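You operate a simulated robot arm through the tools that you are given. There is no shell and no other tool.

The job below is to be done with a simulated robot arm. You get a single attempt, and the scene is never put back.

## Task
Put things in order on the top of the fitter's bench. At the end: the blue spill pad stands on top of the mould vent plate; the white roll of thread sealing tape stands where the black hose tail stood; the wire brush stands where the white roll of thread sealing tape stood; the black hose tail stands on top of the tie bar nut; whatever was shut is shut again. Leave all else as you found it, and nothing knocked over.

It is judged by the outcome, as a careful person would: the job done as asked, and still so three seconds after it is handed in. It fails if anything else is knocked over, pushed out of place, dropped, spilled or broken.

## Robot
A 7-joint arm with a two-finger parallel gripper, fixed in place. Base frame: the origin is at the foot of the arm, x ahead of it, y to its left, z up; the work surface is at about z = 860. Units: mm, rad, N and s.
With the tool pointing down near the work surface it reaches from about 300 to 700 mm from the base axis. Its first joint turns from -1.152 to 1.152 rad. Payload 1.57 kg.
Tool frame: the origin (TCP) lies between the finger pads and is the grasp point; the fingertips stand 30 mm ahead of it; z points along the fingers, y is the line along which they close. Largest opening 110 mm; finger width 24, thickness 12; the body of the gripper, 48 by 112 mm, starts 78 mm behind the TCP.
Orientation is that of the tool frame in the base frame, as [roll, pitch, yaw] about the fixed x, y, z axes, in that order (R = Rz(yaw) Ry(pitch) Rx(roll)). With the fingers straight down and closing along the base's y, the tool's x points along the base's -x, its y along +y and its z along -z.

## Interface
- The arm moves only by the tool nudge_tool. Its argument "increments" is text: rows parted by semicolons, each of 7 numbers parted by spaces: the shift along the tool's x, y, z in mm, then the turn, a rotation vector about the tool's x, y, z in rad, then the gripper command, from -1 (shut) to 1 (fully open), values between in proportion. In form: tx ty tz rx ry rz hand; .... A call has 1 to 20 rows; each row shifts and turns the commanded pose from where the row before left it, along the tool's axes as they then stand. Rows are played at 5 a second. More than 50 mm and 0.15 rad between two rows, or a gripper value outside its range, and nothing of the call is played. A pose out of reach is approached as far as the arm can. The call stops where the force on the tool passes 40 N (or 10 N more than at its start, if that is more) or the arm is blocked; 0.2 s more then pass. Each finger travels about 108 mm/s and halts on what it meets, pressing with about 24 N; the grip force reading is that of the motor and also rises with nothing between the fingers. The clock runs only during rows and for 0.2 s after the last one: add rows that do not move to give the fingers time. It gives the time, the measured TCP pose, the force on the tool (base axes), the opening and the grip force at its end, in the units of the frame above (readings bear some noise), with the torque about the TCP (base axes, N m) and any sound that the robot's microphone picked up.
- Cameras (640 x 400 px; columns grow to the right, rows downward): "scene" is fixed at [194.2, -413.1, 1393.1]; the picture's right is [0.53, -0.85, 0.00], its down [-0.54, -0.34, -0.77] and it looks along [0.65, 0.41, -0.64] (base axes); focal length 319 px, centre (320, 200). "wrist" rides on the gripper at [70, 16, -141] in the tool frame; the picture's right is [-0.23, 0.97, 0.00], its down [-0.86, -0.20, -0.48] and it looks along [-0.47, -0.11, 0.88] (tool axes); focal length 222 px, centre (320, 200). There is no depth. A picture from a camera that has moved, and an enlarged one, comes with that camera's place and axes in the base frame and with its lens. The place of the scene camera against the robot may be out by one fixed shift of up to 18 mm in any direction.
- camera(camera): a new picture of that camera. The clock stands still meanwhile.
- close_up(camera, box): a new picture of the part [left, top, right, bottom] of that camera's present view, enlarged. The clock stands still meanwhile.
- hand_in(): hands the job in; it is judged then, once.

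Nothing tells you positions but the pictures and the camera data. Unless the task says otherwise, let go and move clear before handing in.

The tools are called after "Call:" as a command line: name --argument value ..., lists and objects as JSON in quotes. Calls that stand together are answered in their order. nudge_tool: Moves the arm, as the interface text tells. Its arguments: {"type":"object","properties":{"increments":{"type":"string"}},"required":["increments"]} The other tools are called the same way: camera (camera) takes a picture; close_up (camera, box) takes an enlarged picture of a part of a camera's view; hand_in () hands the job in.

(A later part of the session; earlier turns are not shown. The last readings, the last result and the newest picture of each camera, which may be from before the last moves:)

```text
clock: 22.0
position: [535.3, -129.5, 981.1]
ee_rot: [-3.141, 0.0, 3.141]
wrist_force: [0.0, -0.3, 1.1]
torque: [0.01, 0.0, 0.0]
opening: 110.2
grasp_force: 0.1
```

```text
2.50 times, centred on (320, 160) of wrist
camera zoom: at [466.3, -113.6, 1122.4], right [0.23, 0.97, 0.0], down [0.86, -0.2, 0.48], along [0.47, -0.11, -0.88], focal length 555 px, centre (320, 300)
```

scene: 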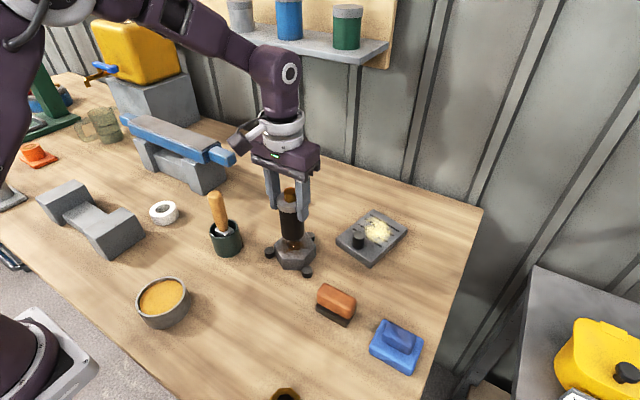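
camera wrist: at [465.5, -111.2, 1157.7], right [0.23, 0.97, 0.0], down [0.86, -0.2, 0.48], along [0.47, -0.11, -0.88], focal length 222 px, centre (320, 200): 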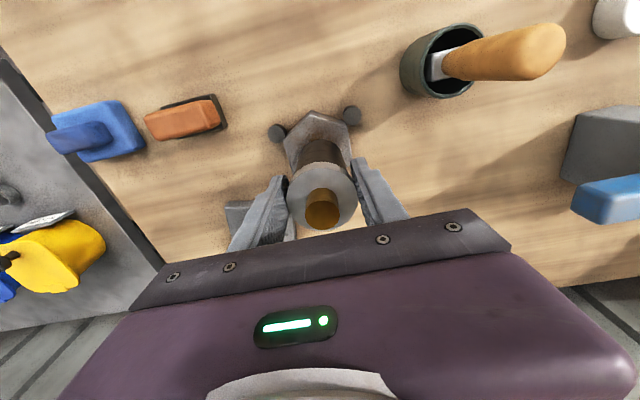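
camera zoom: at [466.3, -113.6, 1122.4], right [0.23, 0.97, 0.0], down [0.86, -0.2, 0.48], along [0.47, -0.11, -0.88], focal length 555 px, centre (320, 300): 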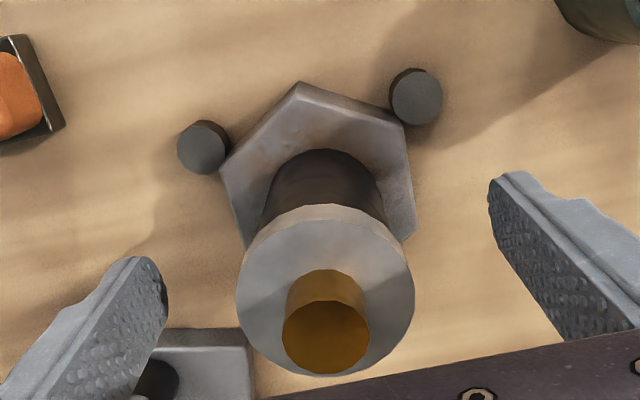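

The hose tail stands upright and centred on the nut. I'll retract straight up, then go over the white tape roll (about 468, 210).

Call:
nudge_tool --increments "0 0 -40 0 0 0 1;0 0 -45 0 0 0 1;0 0 -45 0 0 0 1;10 45 0 0 0 0 1;10 45 0 0 0 0 1;10 45 0 0 0 0 1;10 45 0 0 0 0 1;10 45 0 0 0 0 1;10 45 0 0 0 0 1;7 45 0 0 0 0 1;0 24 0 0 0 0 1;0 0 0 0 0 0 1"

Call:
camera --camera "wrist"

Call:
camera --camera "scene"

```text
clock: 24.6
position: [469.0, 210.4, 1112.5]
ee_rot: [-3.141, 0.001, -3.141]
wrist_force: [0.0, 0.1, 0.1]
torque: [0.01, 0.01, -0.02]
opening: 109.9
grasp_force: 0.0
```

```text
taken
camera wrist: at [399.3, 226.3, 1253.8], right [0.23, 0.97, 0.0], down [0.85, -0.2, 0.48], along [0.47, -0.11, -0.88], focal length 222 px, centre (320, 200)
```

wrist: 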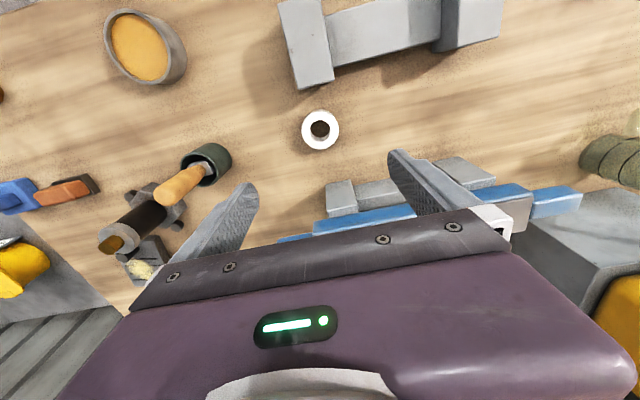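

```text
taken
```

scene: 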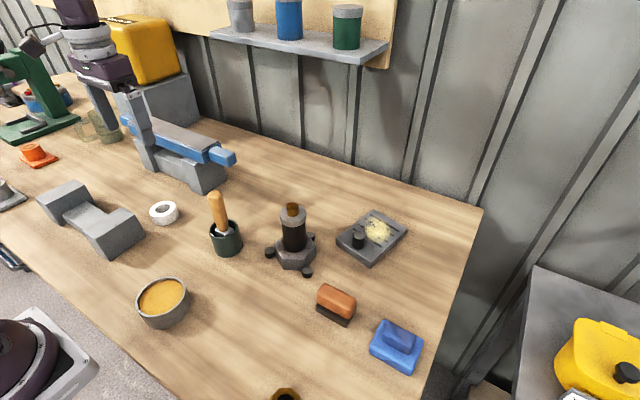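

Call:
close_up --camera "wrist" --box '[280, 95, 360, 165]'

Call:
close_up --camera "scene" --box '[135, 180, 200, 240]'

Call:
close_up --camera "scene" --box '[195, 295, 265, 370]'

```text
5.71 times, centred on (320, 130) of wrist
camera zoom: at [399.3, 226.3, 1253.8], right [0.23, 0.97, 0.0], down [0.85, -0.2, 0.48], along [0.47, -0.11, -0.88], focal length 1269 px, centre (320, 600)
```

zoom: 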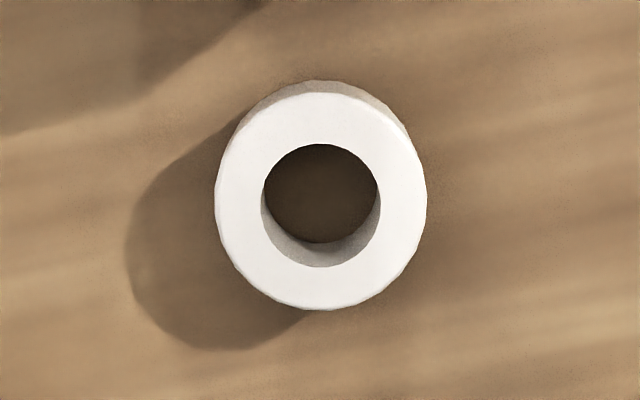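

```text
6.67 times, centred on (168, 210) of scene
camera zoom: at [194.3, -413.1, 1393.1], right [0.53, -0.85, 0.0], down [-0.54, -0.34, -0.77], along [0.65, 0.41, -0.64], focal length 2124 px, centre (1337, 133)
```

zoom: 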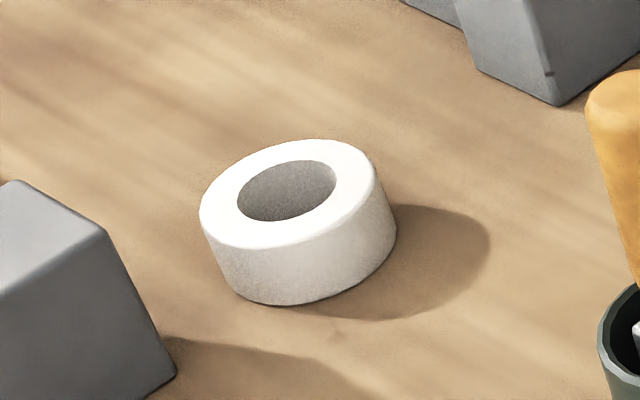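

```text
5.33 times, centred on (230, 332) of scene
camera zoom: at [194.3, -413.1, 1393.1], right [0.53, -0.85, 0.0], down [-0.54, -0.34, -0.77], along [0.65, 0.41, -0.64], focal length 1699 px, centre (800, -507)
```

zoom: 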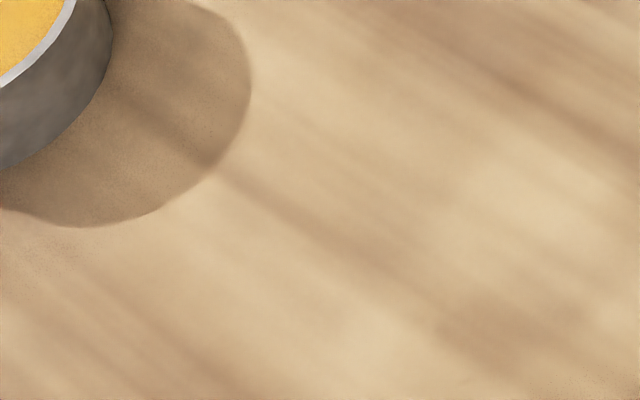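

The roll is about 60 mm wide and centred at (469.5, 210). I'll descend so the fingertips straddle it just above the bench, then close.

Call:
nudge_tool --increments "0 0 45 0 0 0 1;0 0 45 0 0 0 1;0 0 45 0 0 0 1;0 0 40 0 0 0 1;0 0 25 0 0 0 1;0 0 15 0 0 0 1;0 0 0 0 0 0 1"

Call:
camera --camera "wrist"

```text
clock: 26.2
position: [468.0, 206.3, 897.8]
ee_rot: [3.141, 0.001, 3.141]
wrist_force: [-0.1, 0.1, 0.7]
torque: [0.0, 0.03, 0.01]
opening: 109.9
grasp_force: 0.1
```

```text
taken
camera wrist: at [398.9, 223.3, 1038.2], right [0.23, 0.97, 0.0], down [0.85, -0.2, 0.48], along [0.47, -0.11, -0.88], focal length 222 px, centre (320, 200)
```

wrist: 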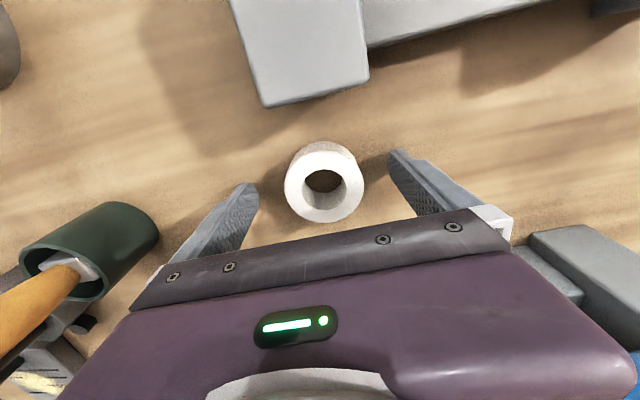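

Call:
nudge_tool --increments "1 3 3 0 0 0 1;0 0 0 0 0 0 0.4;0 0 0 0 0 0 -1;0 0 0 0 0 0 -1;0 0 0 0 0 0 -1"

Call:
camera --camera "wrist"

```text
clock: 27.4
position: [467.5, 211.1, 893.1]
ee_rot: [3.141, 0.0, 3.142]
wrist_force: [0.3, 0.6, 1.6]
torque: [0.04, -0.06, 0.03]
opening: 57.7
grasp_force: 24.1
```

```text
taken
camera wrist: at [397.6, 227.2, 1034.7], right [0.23, 0.97, 0.0], down [0.86, -0.2, 0.48], along [0.47, -0.11, -0.88], focal length 222 px, centre (320, 200)
```

wrist: 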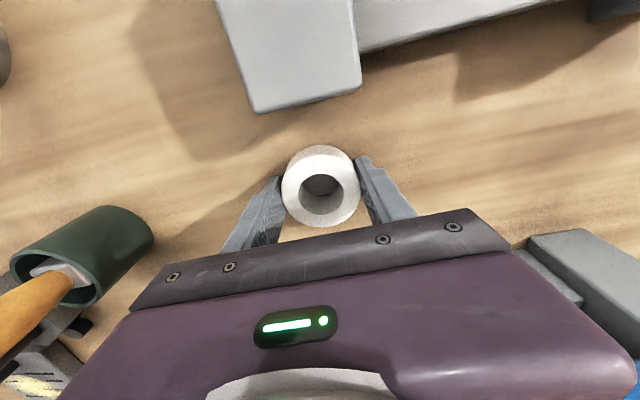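

The roll is held. I'll lift it, carry it around clear of the pot and bowl, and hover above the hose tail's old spot (317, -159).

Call:
nudge_tool --increments "0 0 -20 0 0 0 -1;0 0 -45 0 0 0 -1;0 0 -45 0 0 0 -1;45 0 0 0 0 0 -1;45 0 0 0 0 0 -1;35 -30 0 0 0 0 -1;24 -40 0 0 0 0 -1;0 -48 0 0 0 0 -1;0 -48 0 0 0 0 -1;0 -48 0 0 0 0 -1;0 -48 0 0 0 0 -1;0 -48 0 0 0 0 -1;0 -48 0 0 0 0 -1;0 -12 0 0 0 0 -1;0 0 0 0 0 0 -1"

Call:
camera --camera "wrist"

Call:
camera --camera "scene"

```text
clock: 30.6
position: [315.5, -156.1, 1005.5]
ee_rot: [-3.14, 0.0, 3.141]
wrist_force: [0.3, 0.2, -0.1]
torque: [-0.02, 0.0, 0.0]
opening: 0.0
grasp_force: 21.0
```

```text
taken
camera wrist: at [246.3, -140.2, 1146.2], right [0.23, 0.97, 0.0], down [0.86, -0.2, 0.48], along [0.47, -0.11, -0.88], focal length 222 px, centre (320, 200)
```

wrist: 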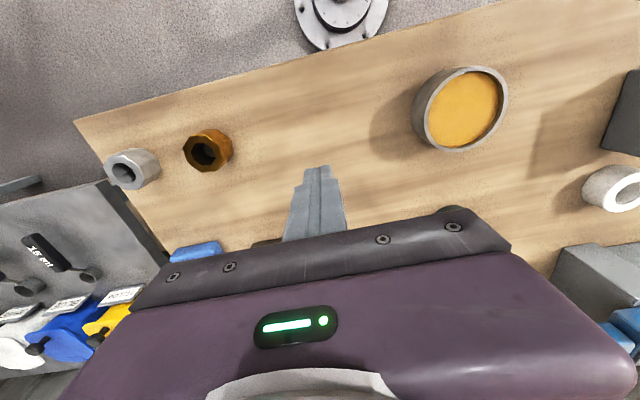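

```text
taken
```

scene: 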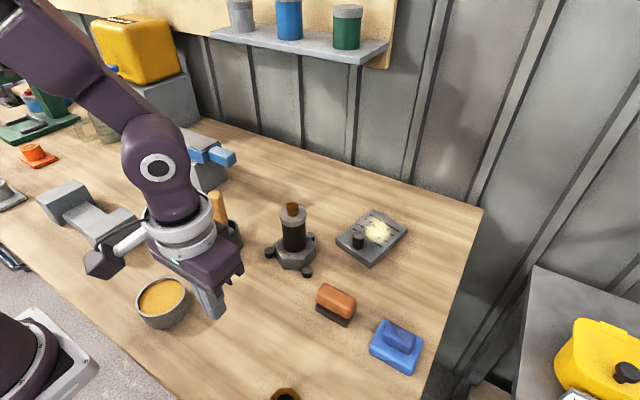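

The roll slipped out of the fingers during the lift, and it looks to be near its original place, still flat. I'll go back above it, high, to check exactly where it is.

Call:
nudge_tool --increments "0 0 -40 0 0 0 -1;0 0 -40 0 0 0 1;0 45 0 0 0 0 1;0 45 0 0 0 0 1;0 45 0 0 0 0 1;0 45 0 0 0 0 1;0 45 0 0 0 0 1;0 45 0 0 0 0 1;-35 35 0 0 0 0 1;-35 35 0 0 0 0 1;-35 25 0 0 0 0 1;-46 0 0 0 0 0 1;0 0 0 0 0 0 1"

Call:
camera --camera "wrist"

Call:
camera --camera "scene"

Call:
close_up --camera "scene" --box '[135, 180, 200, 240]'

```text
clock: 33.4
position: [467.3, 206.7, 1087.3]
ee_rot: [-3.14, 0.0, -3.14]
wrist_force: [-0.9, 0.6, -1.0]
torque: [0.0, 0.01, -0.02]
opening: 109.9
grasp_force: 0.1
```

```text
taken
camera wrist: at [397.7, 222.2, 1228.1], right [0.23, 0.97, 0.0], down [0.86, -0.2, 0.48], along [0.47, -0.11, -0.88], focal length 222 px, centre (320, 200)
```

wrist: 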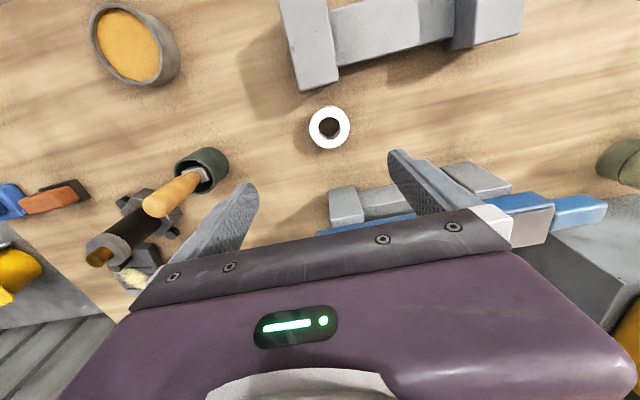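

```text
taken
```

scene: 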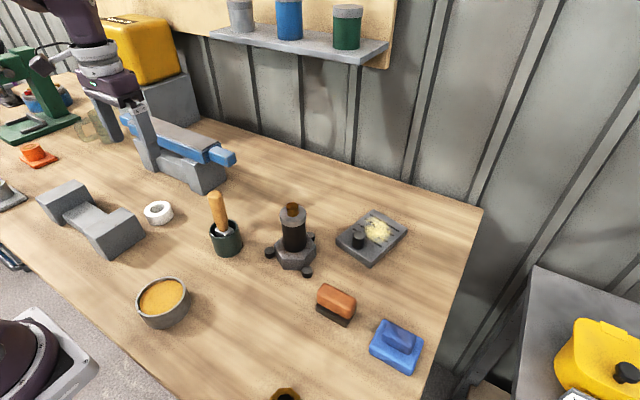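

```text
6.67 times, centred on (168, 210) of scene
camera zoom: at [194.3, -413.1, 1393.1], right [0.53, -0.85, 0.0], down [-0.54, -0.34, -0.77], along [0.65, 0.41, -0.64], focal length 2124 px, centre (1337, 133)
```

zoom: 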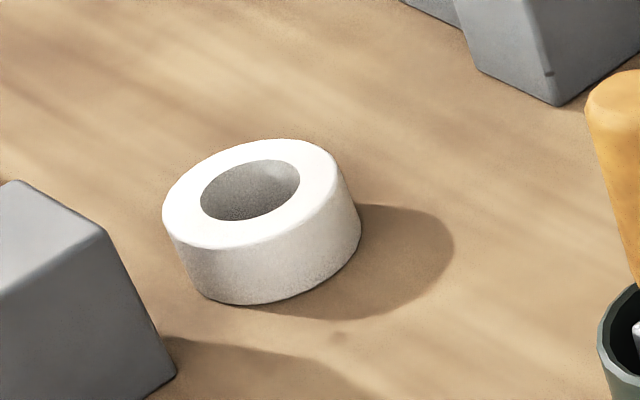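

Call:
close_up --camera "wrist" --box '[290, 92, 370, 162]'

```text
5.71 times, centred on (330, 127) of wrist
camera zoom: at [397.7, 222.2, 1228.1], right [0.23, 0.97, 0.0], down [0.86, -0.2, 0.48], along [0.47, -0.11, -0.88], focal length 1269 px, centre (263, 617)
```

zoom: 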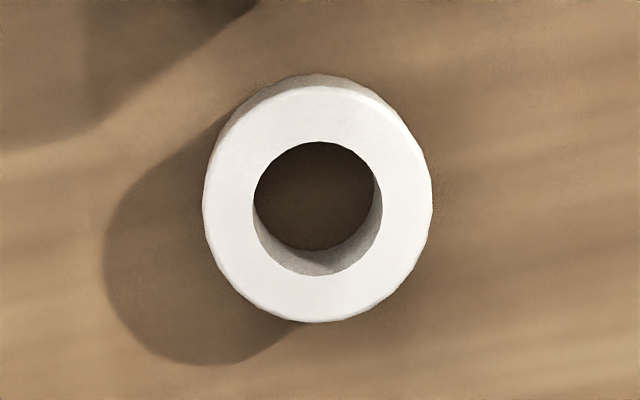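

The roll is still flat but moved about 13 mm, to (463, 222). I'll re-centre more carefully and check alignment low down before gripping again.

Call:
nudge_tool --increments "4.6 15 40 0 0 0 1;0 0 45 0 0 0 1;0 0 45 0 0 0 1;0 0 40 0 0 0 1;0 0 23 0 0 0 1;0 0 0 0 0 0 1;0 0 0 0 0 0 1"

Call:
camera --camera "wrist"

Call:
close_up --camera "wrist" --box '[230, 130, 410, 240]'

```text
clock: 35.0
position: [464.1, 220.5, 890.0]
ee_rot: [-3.141, 0.003, 3.138]
wrist_force: [-6.3, -4.0, 36.7]
torque: [-0.88, 0.5, -0.48]
opening: 110.0
grasp_force: 0.2
```

```text
taken
camera wrist: at [396.0, 236.5, 1031.3], right [0.23, 0.97, 0.0], down [0.85, -0.2, 0.48], along [0.47, -0.11, -0.88], focal length 222 px, centre (320, 200)
```

wrist: 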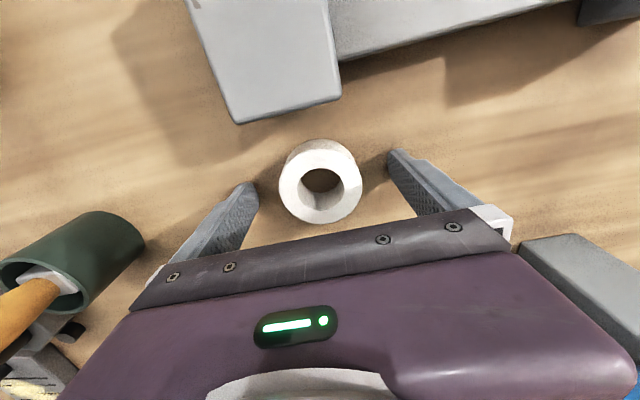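

```text
3.56 times, centred on (320, 185) of wrist
camera zoom: at [396.0, 236.5, 1031.3], right [0.23, 0.97, 0.0], down [0.85, -0.2, 0.48], along [0.47, -0.11, -0.88], focal length 790 px, centre (320, 253)
```

zoom: 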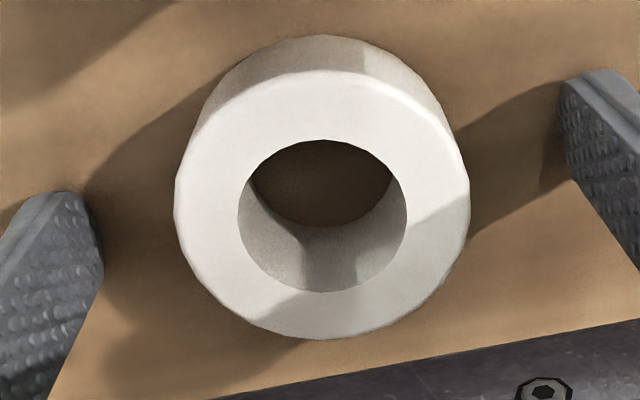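

My fingertips lightly touched the bench (so the bench is at z 860). I'll rise 2 mm, centre by 2 mm, close, and then lift only a few mm to test.

Call:
nudge_tool --increments "2 0 -2.5 0 0 0 1;0 0 0 0 0 0 0.5;0 0 0 0 0 0 0.2;0 0 0 0 0 0 0;0 0 0 0 0 0 -1;0 0 0 0 0 0 -1;0 0 0 0 0 0 -1"

Call:
close_up --camera "wrist" --box '[230, 130, 410, 240]'

```text
clock: 36.6
position: [462.0, 220.4, 891.6]
ee_rot: [3.141, 0.0, 3.139]
wrist_force: [0.0, 0.3, -0.1]
torque: [-0.01, -0.02, 0.01]
opening: 56.1
grasp_force: 23.4
```

```text
3.56 times, centred on (320, 185) of wrist
camera zoom: at [394.5, 236.7, 1033.2], right [0.23, 0.97, 0.0], down [0.86, -0.2, 0.48], along [0.47, -0.11, -0.88], focal length 790 px, centre (320, 253)
```

zoom: 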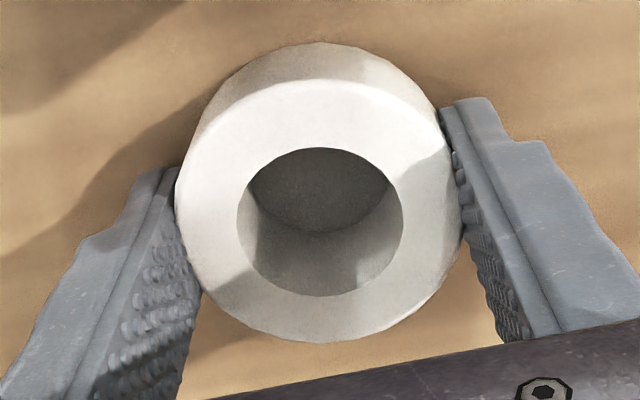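

Call:
nudge_tool --increments "0 0 0 0 0 0 -1;0 0 -2 0 0 0 -1;0 0 -2 0 0 0 -1;0 0 -2 0 0 0 -1;0 0 0 0 0 0 -1"

Call:
close_up --camera "wrist" --box '[230, 130, 410, 240]'

Call:
close_up --camera "scene" --box '[120, 160, 220, 250]'

```text
clock: 37.8
position: [463.0, 220.9, 898.0]
ee_rot: [3.141, -0.001, -3.141]
wrist_force: [0.1, -0.3, -0.5]
torque: [-0.01, 0.02, 0.01]
opening: 56.3
grasp_force: 24.3
```

```text
3.56 times, centred on (320, 185) of wrist
camera zoom: at [394.3, 237.2, 1039.4], right [0.23, 0.97, 0.0], down [0.86, -0.2, 0.48], along [0.47, -0.11, -0.88], focal length 790 px, centre (320, 253)
```

zoom: 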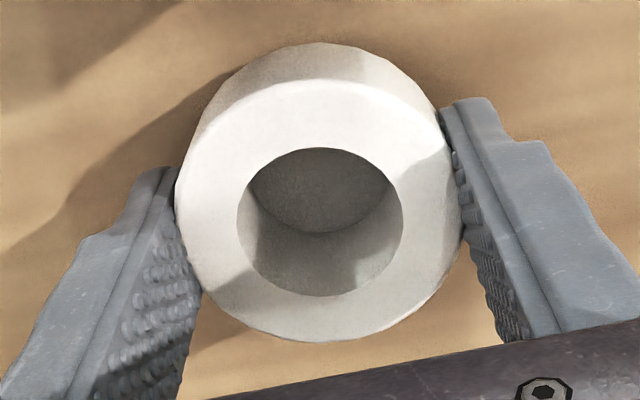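

```text
4.44 times, centred on (170, 205) of scene
camera zoom: at [194.3, -413.1, 1393.1], right [0.53, -0.85, 0.0], down [-0.54, -0.34, -0.77], along [0.65, 0.41, -0.64], focal length 1416 px, centre (987, 178)
```

zoom: 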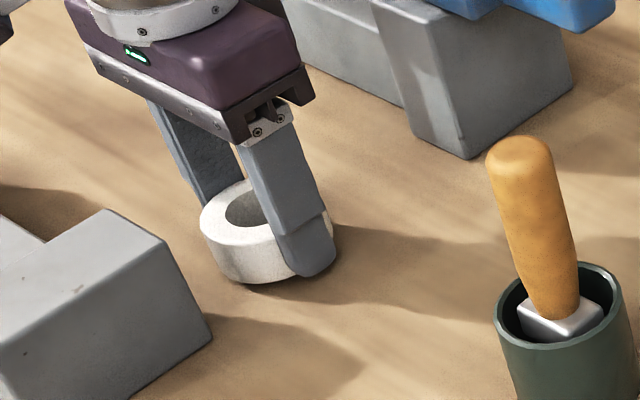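

The roll is now 6 mm off the bench and steady in the grip. I'll lift more slowly this time.

Call:
nudge_tool --increments "0 0 -5 0 0 0 -1;0 0 -6 0 0 0 -1;0 0 -8 0 0 0 -1;0 0 -10 0 0 0 -1;0 0 -12 0 0 0 -1;0 0 -12 0 0 0 -1;0 0 -12 0 0 0 -1;0 0 0 0 0 0 -1"

Call:
camera --camera "wrist"

```text
clock: 39.6
position: [461.9, 221.6, 965.2]
ee_rot: [3.14, 0.001, 3.141]
wrist_force: [0.7, -0.6, -0.8]
torque: [0.02, 0.01, 0.03]
opening: 55.9
grasp_force: 23.7
```

```text
taken
camera wrist: at [393.7, 237.8, 1106.7], right [0.23, 0.97, 0.0], down [0.86, -0.2, 0.48], along [0.47, -0.11, -0.88], focal length 222 px, centre (320, 200)
```

wrist: 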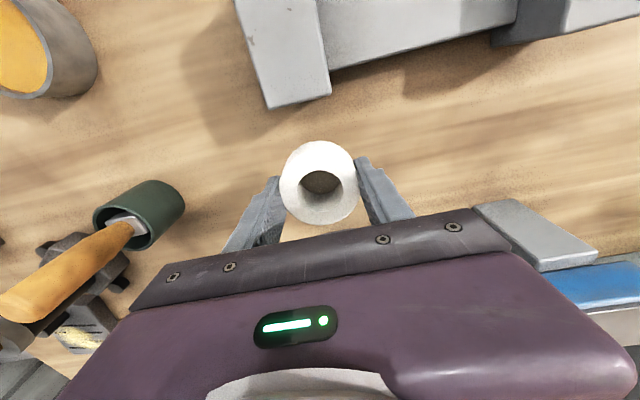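

Call:
nudge_tool --increments "0 0 -8 0 0 0 -1;0 0 -12 0 0 0 -1;0 0 -8 0 0 0 -1;8 -8 0 0 0 0 -1;16 -16 0 0 0 0 -1;20 -20 0 0 0 0 -1;20 -20 0 0 0 0 -1;20 -20 0 0 0 0 -1;20 -20 0 0 0 0 -1;20 -20 0 0 0 0 -1;12 -25 0 0 0 0 -1;6 -25 0 0 0 0 -1;0 -15 0 0 0 0 -1;0 0 0 0 0 0 -1"

Call:
camera --camera "wrist"

```text
clock: 42.6
position: [321.7, 33.1, 992.3]
ee_rot: [3.141, 0.001, 3.141]
wrist_force: [0.6, 0.1, -0.7]
torque: [0.02, 0.01, 0.01]
opening: 55.8
grasp_force: 24.0
```

```text
taken
camera wrist: at [253.0, 47.6, 1133.4], right [0.23, 0.97, 0.0], down [0.86, -0.2, 0.48], along [0.47, -0.11, -0.88], focal length 222 px, centre (320, 200)
```

wrist: 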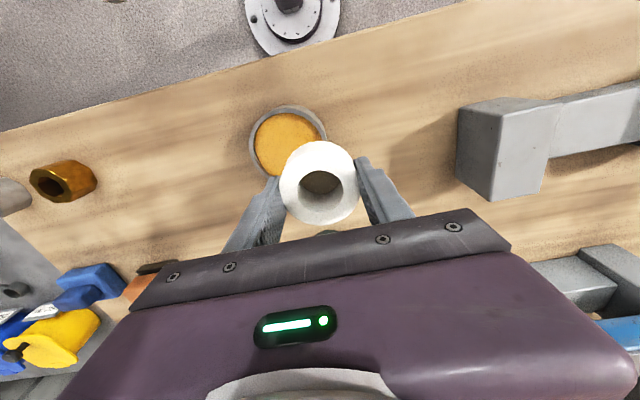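

Call:
nudge_tool --increments "0 -12 0 0 0 0 -1;3 -24 0 0 0 0 -1;0 -25 0 0 0 0 -1;0 -25 0 0 0 0 -1;0 -25 0 0 0 0 -1;0 -25 0 0 0 0 -1;0 -25 0 0 0 0 -1;0 -20 0 0 0 0 -1;0 -11 0 0 0 0 -1;0 0 20 0 0 0 -1;0 0 25 0 0 0 -1;0 0 25 0 0 0 -1;0 0 15 0 0 0 -1;0 0 0 0 0 0 -1"

Call:
camera --camera "wrist"

Call:
close_up --camera "scene" --box '[195, 295, 265, 370]'

```text
clock: 45.6
position: [316.7, -158.6, 907.2]
ee_rot: [-3.141, 0.0, 3.141]
wrist_force: [0.4, 0.3, -0.7]
torque: [0.01, -0.03, 0.0]
opening: 55.9
grasp_force: 24.1
```

```text
taken
camera wrist: at [248.4, -142.5, 1048.5], right [0.23, 0.97, 0.0], down [0.86, -0.2, 0.48], along [0.47, -0.11, -0.88], focal length 222 px, centre (320, 200)
```

wrist: 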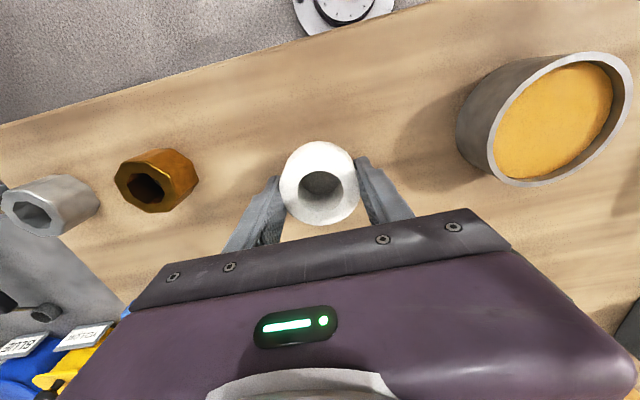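

```text
5.33 times, centred on (230, 332) of scene
camera zoom: at [194.3, -413.1, 1393.1], right [0.53, -0.85, 0.0], down [-0.54, -0.34, -0.77], along [0.65, 0.41, -0.64], focal length 1699 px, centre (800, -507)
```

zoom: 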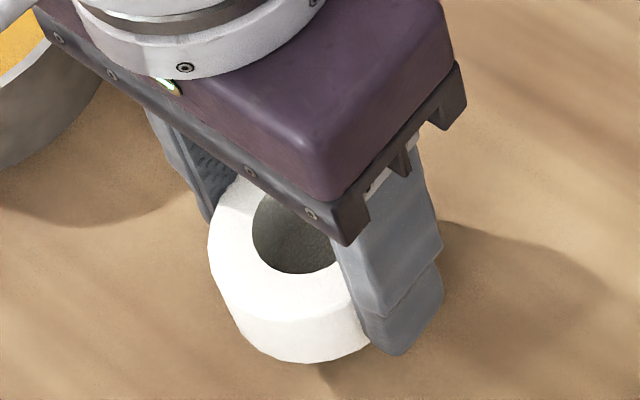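

The roll hovers about 15 mm above the hose tail's old spot and matches it within a couple of mm. I'll nudge slightly and lower it to the bench.

Call:
nudge_tool --increments "-1.5 -1.5 5 0 0 0 -1;0 0 5 0 0 0 -1;0 0 3 0 0 0 -1;0 0 1.5 0 0 0 -1;0 0 0 0 0 0 -1"

```text
clock: 46.8
position: [319.6, -160.4, 892.1]
ee_rot: [3.141, -0.002, -3.141]
wrist_force: [0.8, -1.2, -0.5]
torque: [-0.02, 0.01, 0.02]
opening: 55.8
grasp_force: 24.0
```

Call:
nudge_tool --increments "0 0 1 0 0 0 -1;0 0 0 0 0 0 -1"

Call:
close_up --camera "scene" --box '[195, 295, 265, 370]'

```text
clock: 47.4
position: [318.9, -162.5, 891.2]
ee_rot: [3.141, -0.001, 3.141]
wrist_force: [-0.1, 0.5, -0.3]
torque: [0.01, 0.0, -0.02]
opening: 55.7
grasp_force: 24.1
```

```text
5.33 times, centred on (230, 332) of scene
camera zoom: at [194.2, -413.1, 1393.1], right [0.53, -0.85, 0.0], down [-0.54, -0.34, -0.77], along [0.65, 0.41, -0.64], focal length 1699 px, centre (800, -507)
```

zoom: 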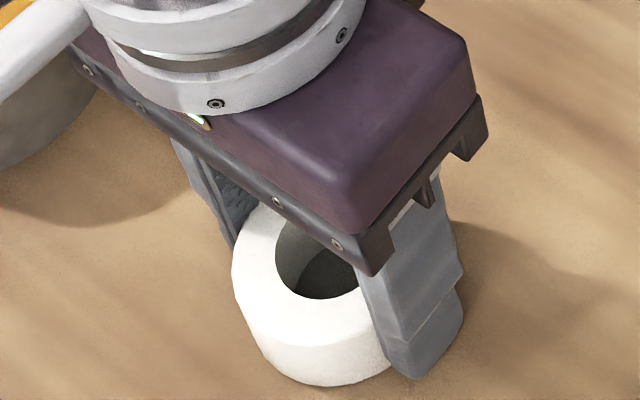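

Call:
nudge_tool --increments "0 0 1 0 0 0 -1;0 0 0 0 0 0 -1;0 0 0 0 0 0 -1"

```text
clock: 48.2
position: [320.7, -161.3, 891.3]
ee_rot: [-3.14, 0.002, -3.142]
wrist_force: [1.9, -5.6, 21.1]
torque: [-0.1, -0.06, -0.02]
opening: 55.8
grasp_force: 23.6
```

Contact with the bench. I'll ease up half a millimetre, open gently, and rise.

Call:
nudge_tool --increments "0 0 -0.7 0 0 0 -1;0 0 0 0 0 0 0.1;0 0 0 0 0 0 0.3;0 0 0 0 0 0 0.6;0 0 0 0 0 0 1;0 0 -5 0 0 0 1;0 0 -40 0 0 0 1;0 0 -45 0 0 0 1;0 0 -45 0 0 0 1;0 0 0 0 0 0 1"

Call:
camera --camera "wrist"

Call:
camera --camera "scene"

Call:
close_up --camera "scene" --box '[195, 295, 265, 370]'

```text
clock: 50.4
position: [320.7, -161.5, 1027.4]
ee_rot: [-3.141, 0.0, -3.14]
wrist_force: [-1.5, 0.0, -0.1]
torque: [0.0, 0.01, 0.01]
opening: 110.1
grasp_force: 0.1
```

```text
taken
camera wrist: at [251.0, -146.2, 1169.9], right [0.23, 0.97, 0.0], down [0.85, -0.2, 0.48], along [0.47, -0.11, -0.88], focal length 222 px, centre (320, 200)
```

wrist: 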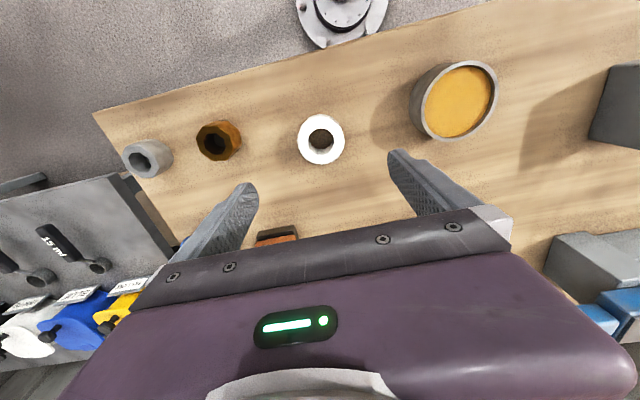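

```text
taken
```

scene: 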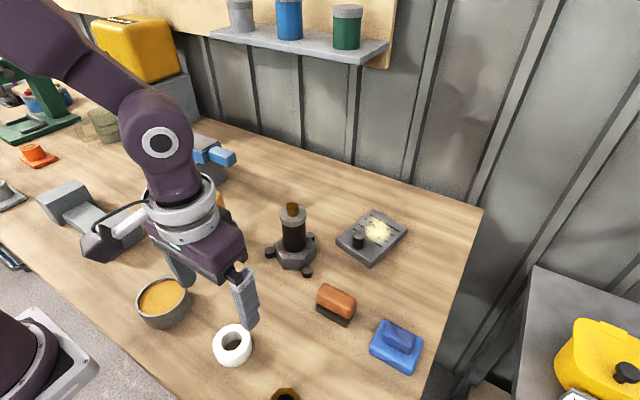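

```text
5.33 times, centred on (230, 332) of scene
camera zoom: at [194.2, -413.1, 1393.1], right [0.53, -0.85, 0.0], down [-0.54, -0.34, -0.77], along [0.65, 0.41, -0.64], focal length 1699 px, centre (800, -507)
```

zoom: 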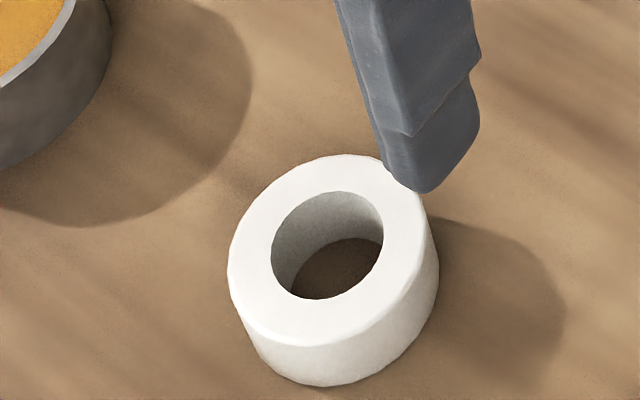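

The tape roll stands where the hose tail was. Next I'll look at the blue pad and the vent plate from above.

Call:
nudge_tool --increments "-23 -38 0 0 0 0 1;-23 -38 0 0 0 0 1;-23 -38 0 0 0 0 1;-23 -38 0 0 0 0 1;-23 -38 0 0 0 0 1;-22 -38 0 0 0 0 1;0 0 0 0 0 0 1"

Call:
camera --camera "wrist"

Call:
close_up --camera "wrist" --box '[220, 70, 420, 220]'

Call:
camera --camera "scene"

```text
clock: 52.0
position: [454.4, -390.3, 1025.4]
ee_rot: [3.14, 0.001, 3.142]
wrist_force: [-0.9, -0.1, 0.0]
torque: [0.0, -0.01, 0.04]
opening: 110.0
grasp_force: 0.1
```

```text
taken
camera wrist: at [386.3, -374.3, 1166.9], right [0.23, 0.97, 0.0], down [0.86, -0.2, 0.48], along [0.47, -0.11, -0.88], focal length 222 px, centre (320, 200)
```

wrist: 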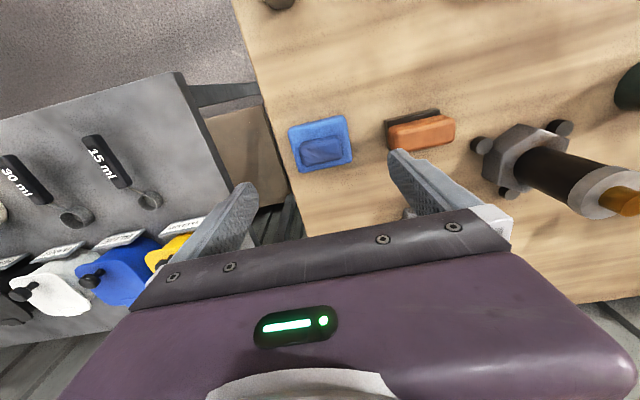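

```text
2.67 times, centred on (320, 145) of wrist
camera zoom: at [386.3, -374.3, 1166.9], right [0.23, 0.97, 0.0], down [0.86, -0.2, 0.48], along [0.47, -0.11, -0.88], focal length 592 px, centre (320, 347)
```

zoom: 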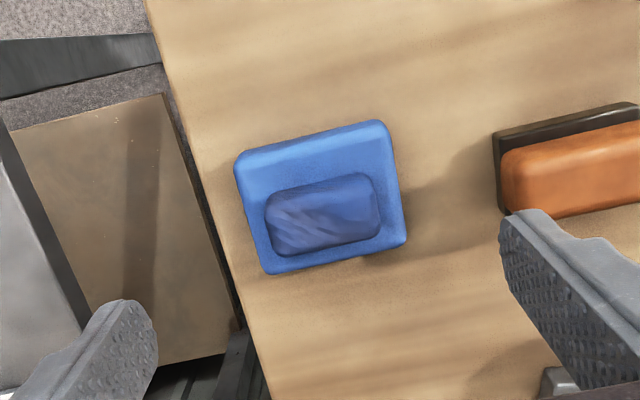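

```text
taken
```

scene: 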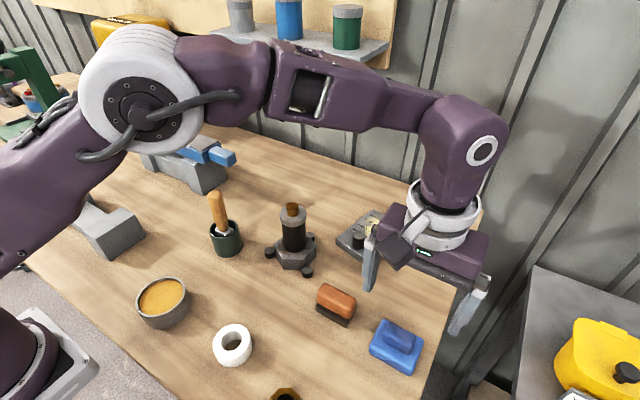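

The pad is square with the base axes: centre about (462, -390), roughly 58 × 73 mm, with a grip ridge on top. Before gripping it I'll look at the vent plate from closer.

Call:
nudge_tool --increments "0 0 -30 0 0 0 1;-35 35 0 0 0 0 1;-35 35 0 0 0 0 1;-35 35 0 0 0 0 1;-33 35 0 0 0 0 1;0 0 0 0 0 0 1"

Call:
camera --camera "wrist"

Call:
close_up --camera "wrist" --box '[220, 90, 420, 230]'

```text
clock: 53.4
position: [593.2, -250.2, 1057.4]
ee_rot: [-3.141, 0.0, 3.141]
wrist_force: [-0.6, -0.1, 0.1]
torque: [-0.01, 0.0, 0.03]
opening: 110.1
grasp_force: 0.0
```

```text
taken
camera wrist: at [523.8, -234.3, 1198.5], right [0.23, 0.97, 0.0], down [0.86, -0.2, 0.48], along [0.47, -0.11, -0.88], focal length 222 px, centre (320, 200)
```

wrist: 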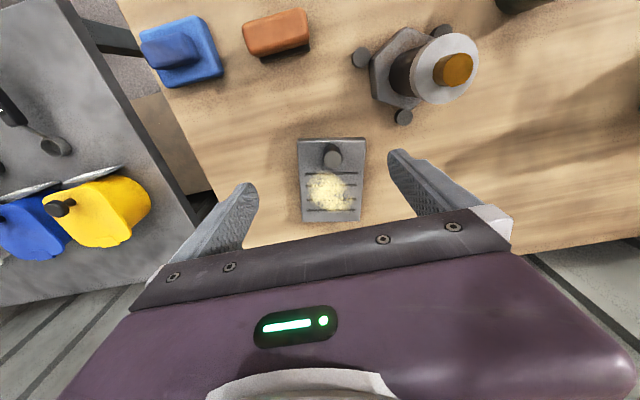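

```text
2.86 times, centred on (320, 160) of wrist
camera zoom: at [523.8, -234.3, 1198.5], right [0.23, 0.97, 0.0], down [0.86, -0.2, 0.48], along [0.47, -0.11, -0.88], focal length 635 px, centre (320, 314)
```

zoom: 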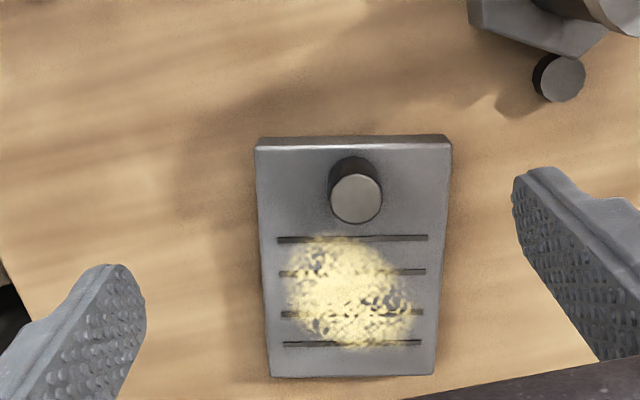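

The plate is about 138 × 99 mm, centred near (672, -250), turned about -12°, with a black peg at its near end. The free area beyond the peg is near the reach limit, so I'll test reach there with empty fingers, well above the plate.

Call:
nudge_tool --increments "-25 0 0 0 0 0 1;-25 0 20 0 0 0 1;-25 0 20 0 0 0 1;0 0 25 0 0 0 1;0 0 25 0 0 0 1;0 0 20 0 0 0 1;0 0 15 0 0 0 1;0 0 10 0 0 0 1;0 0 0 0 0 0 1"

Call:
camera --camera "wrist"

Call:
close_up --camera "scene" --box '[280, 120, 480, 290]'

```text
clock: 55.4
position: [628.6, -234.7, 910.3]
ee_rot: [3.141, 0.001, -3.141]
wrist_force: [-0.1, 1.0, -0.1]
torque: [0.01, 0.02, 0.01]
opening: 109.9
grasp_force: 0.1
out of reach, approached as far as the arm can: row 1, 2, 3
```

```text
taken
camera wrist: at [559.9, -217.5, 1053.4], right [0.23, 0.97, 0.0], down [0.86, -0.2, 0.48], along [0.47, -0.11, -0.88], focal length 222 px, centre (320, 200)
```

wrist: 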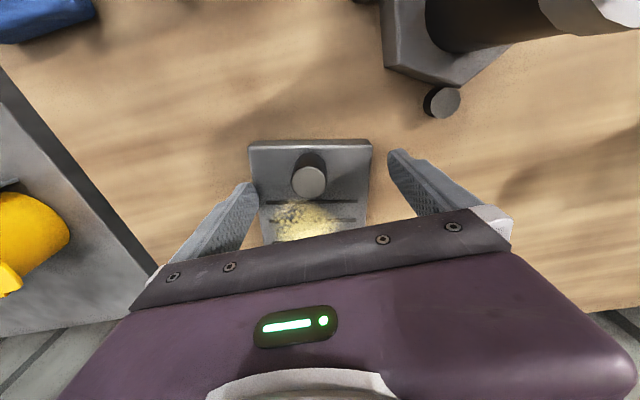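

```text
2.35 times, centred on (380, 205) of scene
camera zoom: at [194.2, -413.1, 1393.1], right [0.53, -0.85, 0.0], down [-0.54, -0.34, -0.77], along [0.65, 0.41, -0.64], focal length 750 px, centre (179, 188)
```

zoom: 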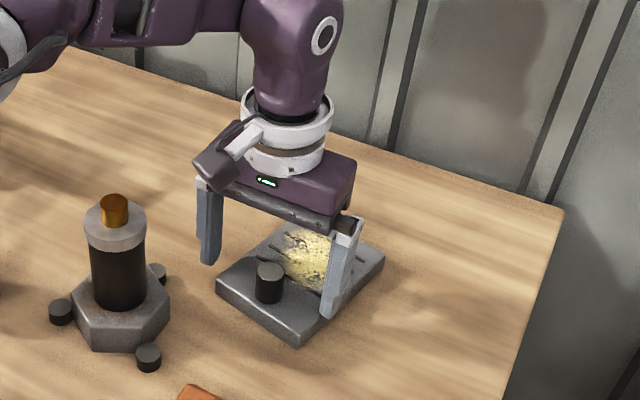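

Straight down, the arm stops around 671 mm out, so I'll need to tilt the tool outward. I'll raise, yaw -12° to match the plate, tilt about 20° outward, and retest reach with empty fingers.

Call:
nudge_tool --increments "0 0 -40 0 0 0 1;0 0 0 0 0 0.105 1;0 0 0 0 0 0.105 1;0 0 0 0 -0.117 0 1;0 0 0 0 -0.117 0 1;0 0 0 0 -0.116 0 1;-20 -3.4 7 0 0 0 1;-19.2 -3.4 7.3 0 0 0 1;0 0 0 0 0 0 1;8.5 0 23.5 0 0 0 1;0 0 0 0 0 0 1"

Call:
camera --camera "wrist"

Call:
camera --camera "scene"

```text
clock: 57.8
position: [668.4, -247.8, 927.2]
ee_rot: [-3.141, 0.349, 2.934]
wrist_force: [-0.4, -0.8, 0.3]
torque: [0.01, -0.02, -0.02]
opening: 109.9
grasp_force: 0.0
```

```text
taken
camera wrist: at [561.5, -209.1, 1036.1], right [0.41, 0.91, 0.08], down [0.58, -0.33, 0.74], along [0.7, -0.26, -0.67], focal length 222 px, centre (320, 200)
```

wrist: 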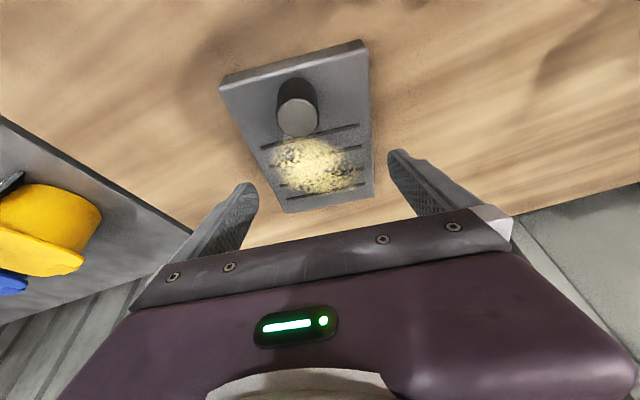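

```text
taken
```

scene: 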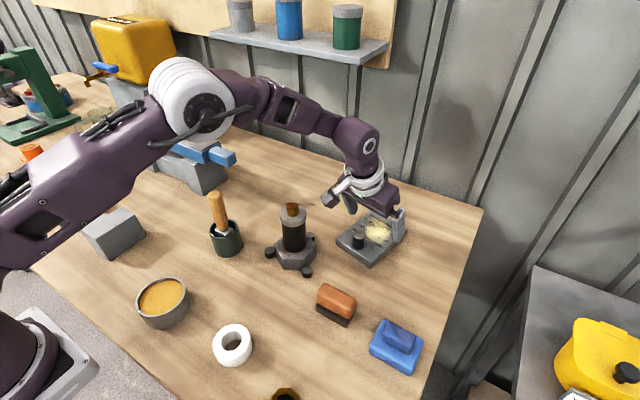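

Tilted 20°, the arm reaches the plate comfortably and clears the hose tail. I'll take a close view here to fix the plate and peg positions.

Call:
close_up --camera "wrist" --box '[200, 30, 400, 230]'

Call:
close_up --camera "scene" --box '[310, 140, 430, 280]'

```text
2.00 times, centred on (300, 130) of wrist
camera zoom: at [561.5, -209.1, 1036.1], right [0.41, 0.91, 0.08], down [0.58, -0.33, 0.74], along [0.7, -0.26, -0.67], focal length 444 px, centre (360, 340)
```

zoom: 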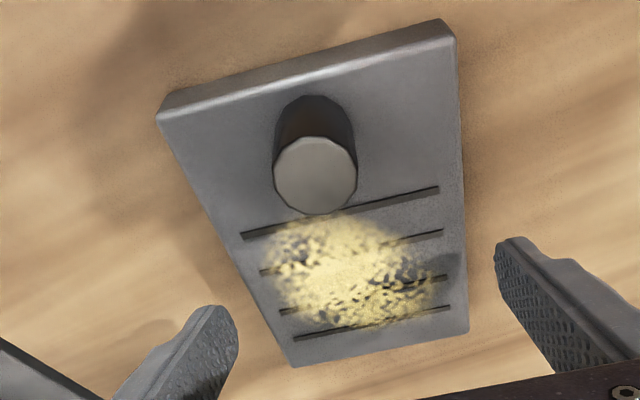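

```text
2.86 times, centred on (370, 210) of scene
camera zoom: at [194.2, -413.1, 1393.1], right [0.53, -0.85, 0.0], down [-0.54, -0.34, -0.77], along [0.65, 0.41, -0.64], focal length 910 px, centre (177, 171)
```

zoom: 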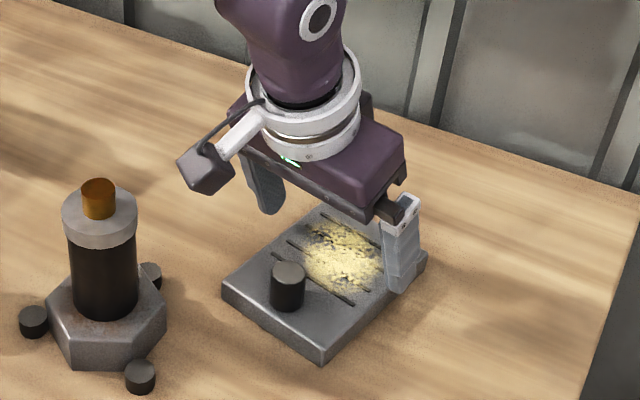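

Plate top is at z ≈ 878, centre (672, -250), yaw -12°; the peg occupies the first 30 mm. I'll keep this tilt, turn back to yaw 0, and go over the pad so I can pick it with the same tilt and set it down flat beyond the peg.

Call:
nudge_tool --increments "-15.4 0 -42.3 0 0 0 1;-15.4 0 -42.3 0 0 0 1;0 0 0 -0.0355 0 -0.0975 1;0 0 0 -0.0355 0 -0.0975 1;33.2 -23.7 -12.1 0 0 0 1;33.2 -23.7 -12.1 0 0 0 1;33.2 -23.7 -12.1 0 0 0 1;33.2 -23.7 -12.1 0 0 0 1;33.2 -23.7 -12.1 0 0 0 1;33.2 -23.7 -12.1 0 0 0 0.73;0 0 0 0 0 0 0.73"

Call:
camera --camera "wrist"

Call:
close_up --camera "wrist" --box '[240, 80, 400, 240]'

```text
clock: 60.2
position: [454.8, -388.4, 1014.8]
ee_rot: [-3.14, 0.35, 3.14]
wrist_force: [0.6, 0.1, 0.5]
torque: [0.02, 0.01, 0.03]
opening: 95.2
grasp_force: 0.0
```

```text
taken
camera wrist: at [342.3, -372.7, 1124.6], right [0.22, 0.97, 0.08], down [0.64, -0.2, 0.74], along [0.74, -0.11, -0.67], focal length 222 px, centre (320, 200)
```

wrist: 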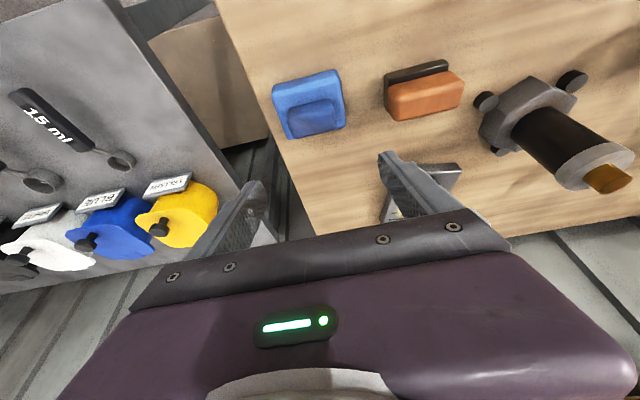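

```text
2.50 times, centred on (320, 160) of wrist
camera zoom: at [342.3, -372.7, 1124.6], right [0.22, 0.97, 0.08], down [0.64, -0.2, 0.74], along [0.74, -0.11, -0.67], focal length 555 px, centre (320, 300)
```

zoom: 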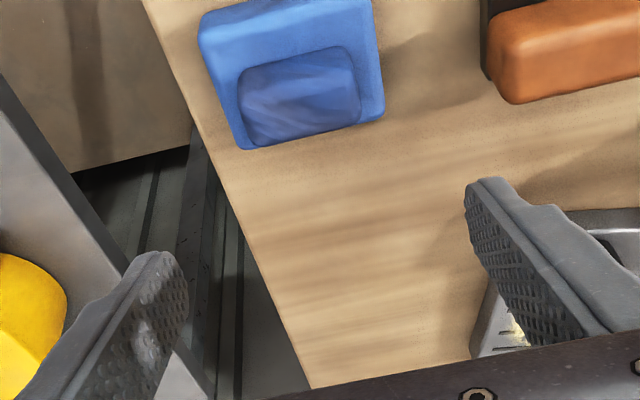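

Call:
nudge_tool --increments "13 -1 38 0 0 0 0.73;13.3 -0.6 37.8 0 0 0 0.73;0 0 0 0 0 0 0.73"

Call:
camera --camera "wrist"

Call:
close_up --camera "scene" --box '[320, 250, 480, 390]'

```text
clock: 61.0
position: [456.2, -390.6, 934.1]
ee_rot: [-3.141, 0.351, 3.139]
wrist_force: [-0.9, 0.2, 0.5]
torque: [0.01, 0.01, 0.0]
opening: 95.2
grasp_force: 0.1
```

```text
taken
camera wrist: at [344.0, -374.1, 1042.5], right [0.22, 0.97, 0.08], down [0.64, -0.2, 0.74], along [0.74, -0.11, -0.66], focal length 222 px, centre (320, 200)
```

wrist: 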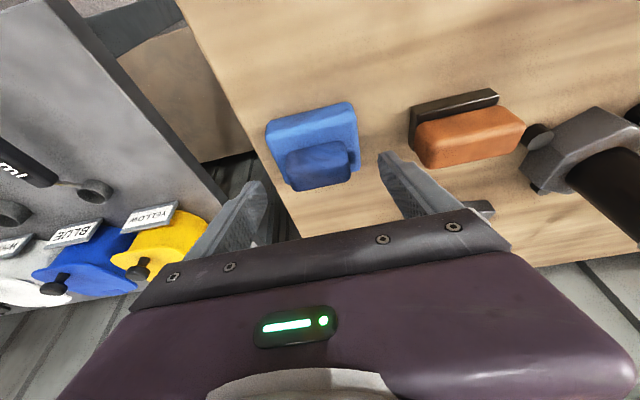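

```text
2.86 times, centred on (400, 320) of scene
camera zoom: at [194.2, -413.1, 1393.1], right [0.53, -0.85, 0.0], down [-0.54, -0.34, -0.77], along [0.65, 0.41, -0.64], focal length 910 px, centre (91, -143)
```

zoom: 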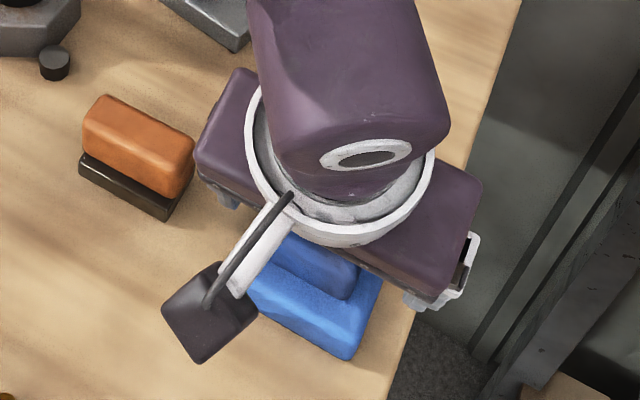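

Call:
nudge_tool --increments "6.8 0 18.8 0 0 0 0.73;5.5 0 15 0 0 0 0.73;0 0 0 0 0 0 0.73"

Call:
close_up --camera "wrist" --box '[220, 110, 420, 240]'

```text
clock: 61.8
position: [457.1, -391.5, 899.3]
ee_rot: [3.141, 0.351, -3.141]
wrist_force: [0.3, -0.4, -0.1]
torque: [0.0, 0.01, -0.03]
opening: 94.8
grasp_force: 0.0
```

```text
3.08 times, centred on (320, 175) of wrist
camera zoom: at [343.6, -375.1, 1008.3], right [0.22, 0.97, 0.08], down [0.64, -0.2, 0.74], along [0.74, -0.11, -0.67], focal length 684 px, centre (320, 277)
```

zoom: 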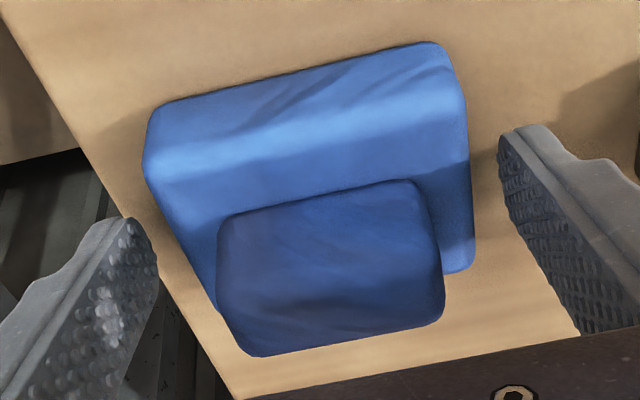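

Call:
nudge_tool --increments "0.7 0 1.9 0 0 0 0.73;0 0 0 0 0 0 0.5;0 0 0 0 0 0 0.3;0 0 0 0 0 0 -1;0 0 0 0 0 0 -1;0 0 0 0 0 0 -1"

Call:
close_up --camera "wrist" --box '[220, 110, 420, 240]'

```text
clock: 63.2
position: [456.9, -392.0, 896.1]
ee_rot: [3.141, 0.349, 3.14]
wrist_force: [0.0, -0.2, 0.3]
torque: [-0.02, 0.02, 0.0]
opening: 73.9
grasp_force: 24.0
```

```text
3.08 times, centred on (320, 175) of wrist
camera zoom: at [343.7, -376.1, 1006.2], right [0.22, 0.97, 0.08], down [0.64, -0.2, 0.74], along [0.74, -0.11, -0.67], focal length 684 px, centre (320, 277)
```

zoom: 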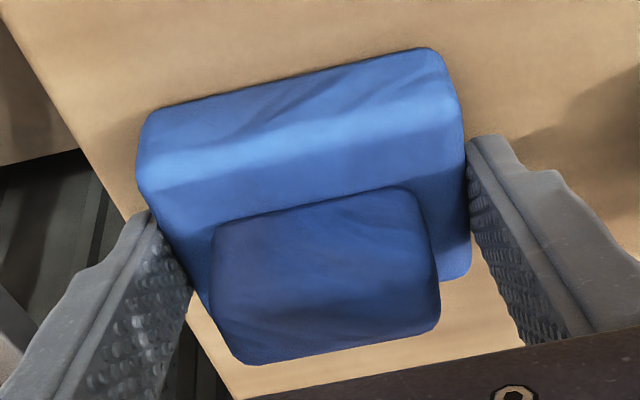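

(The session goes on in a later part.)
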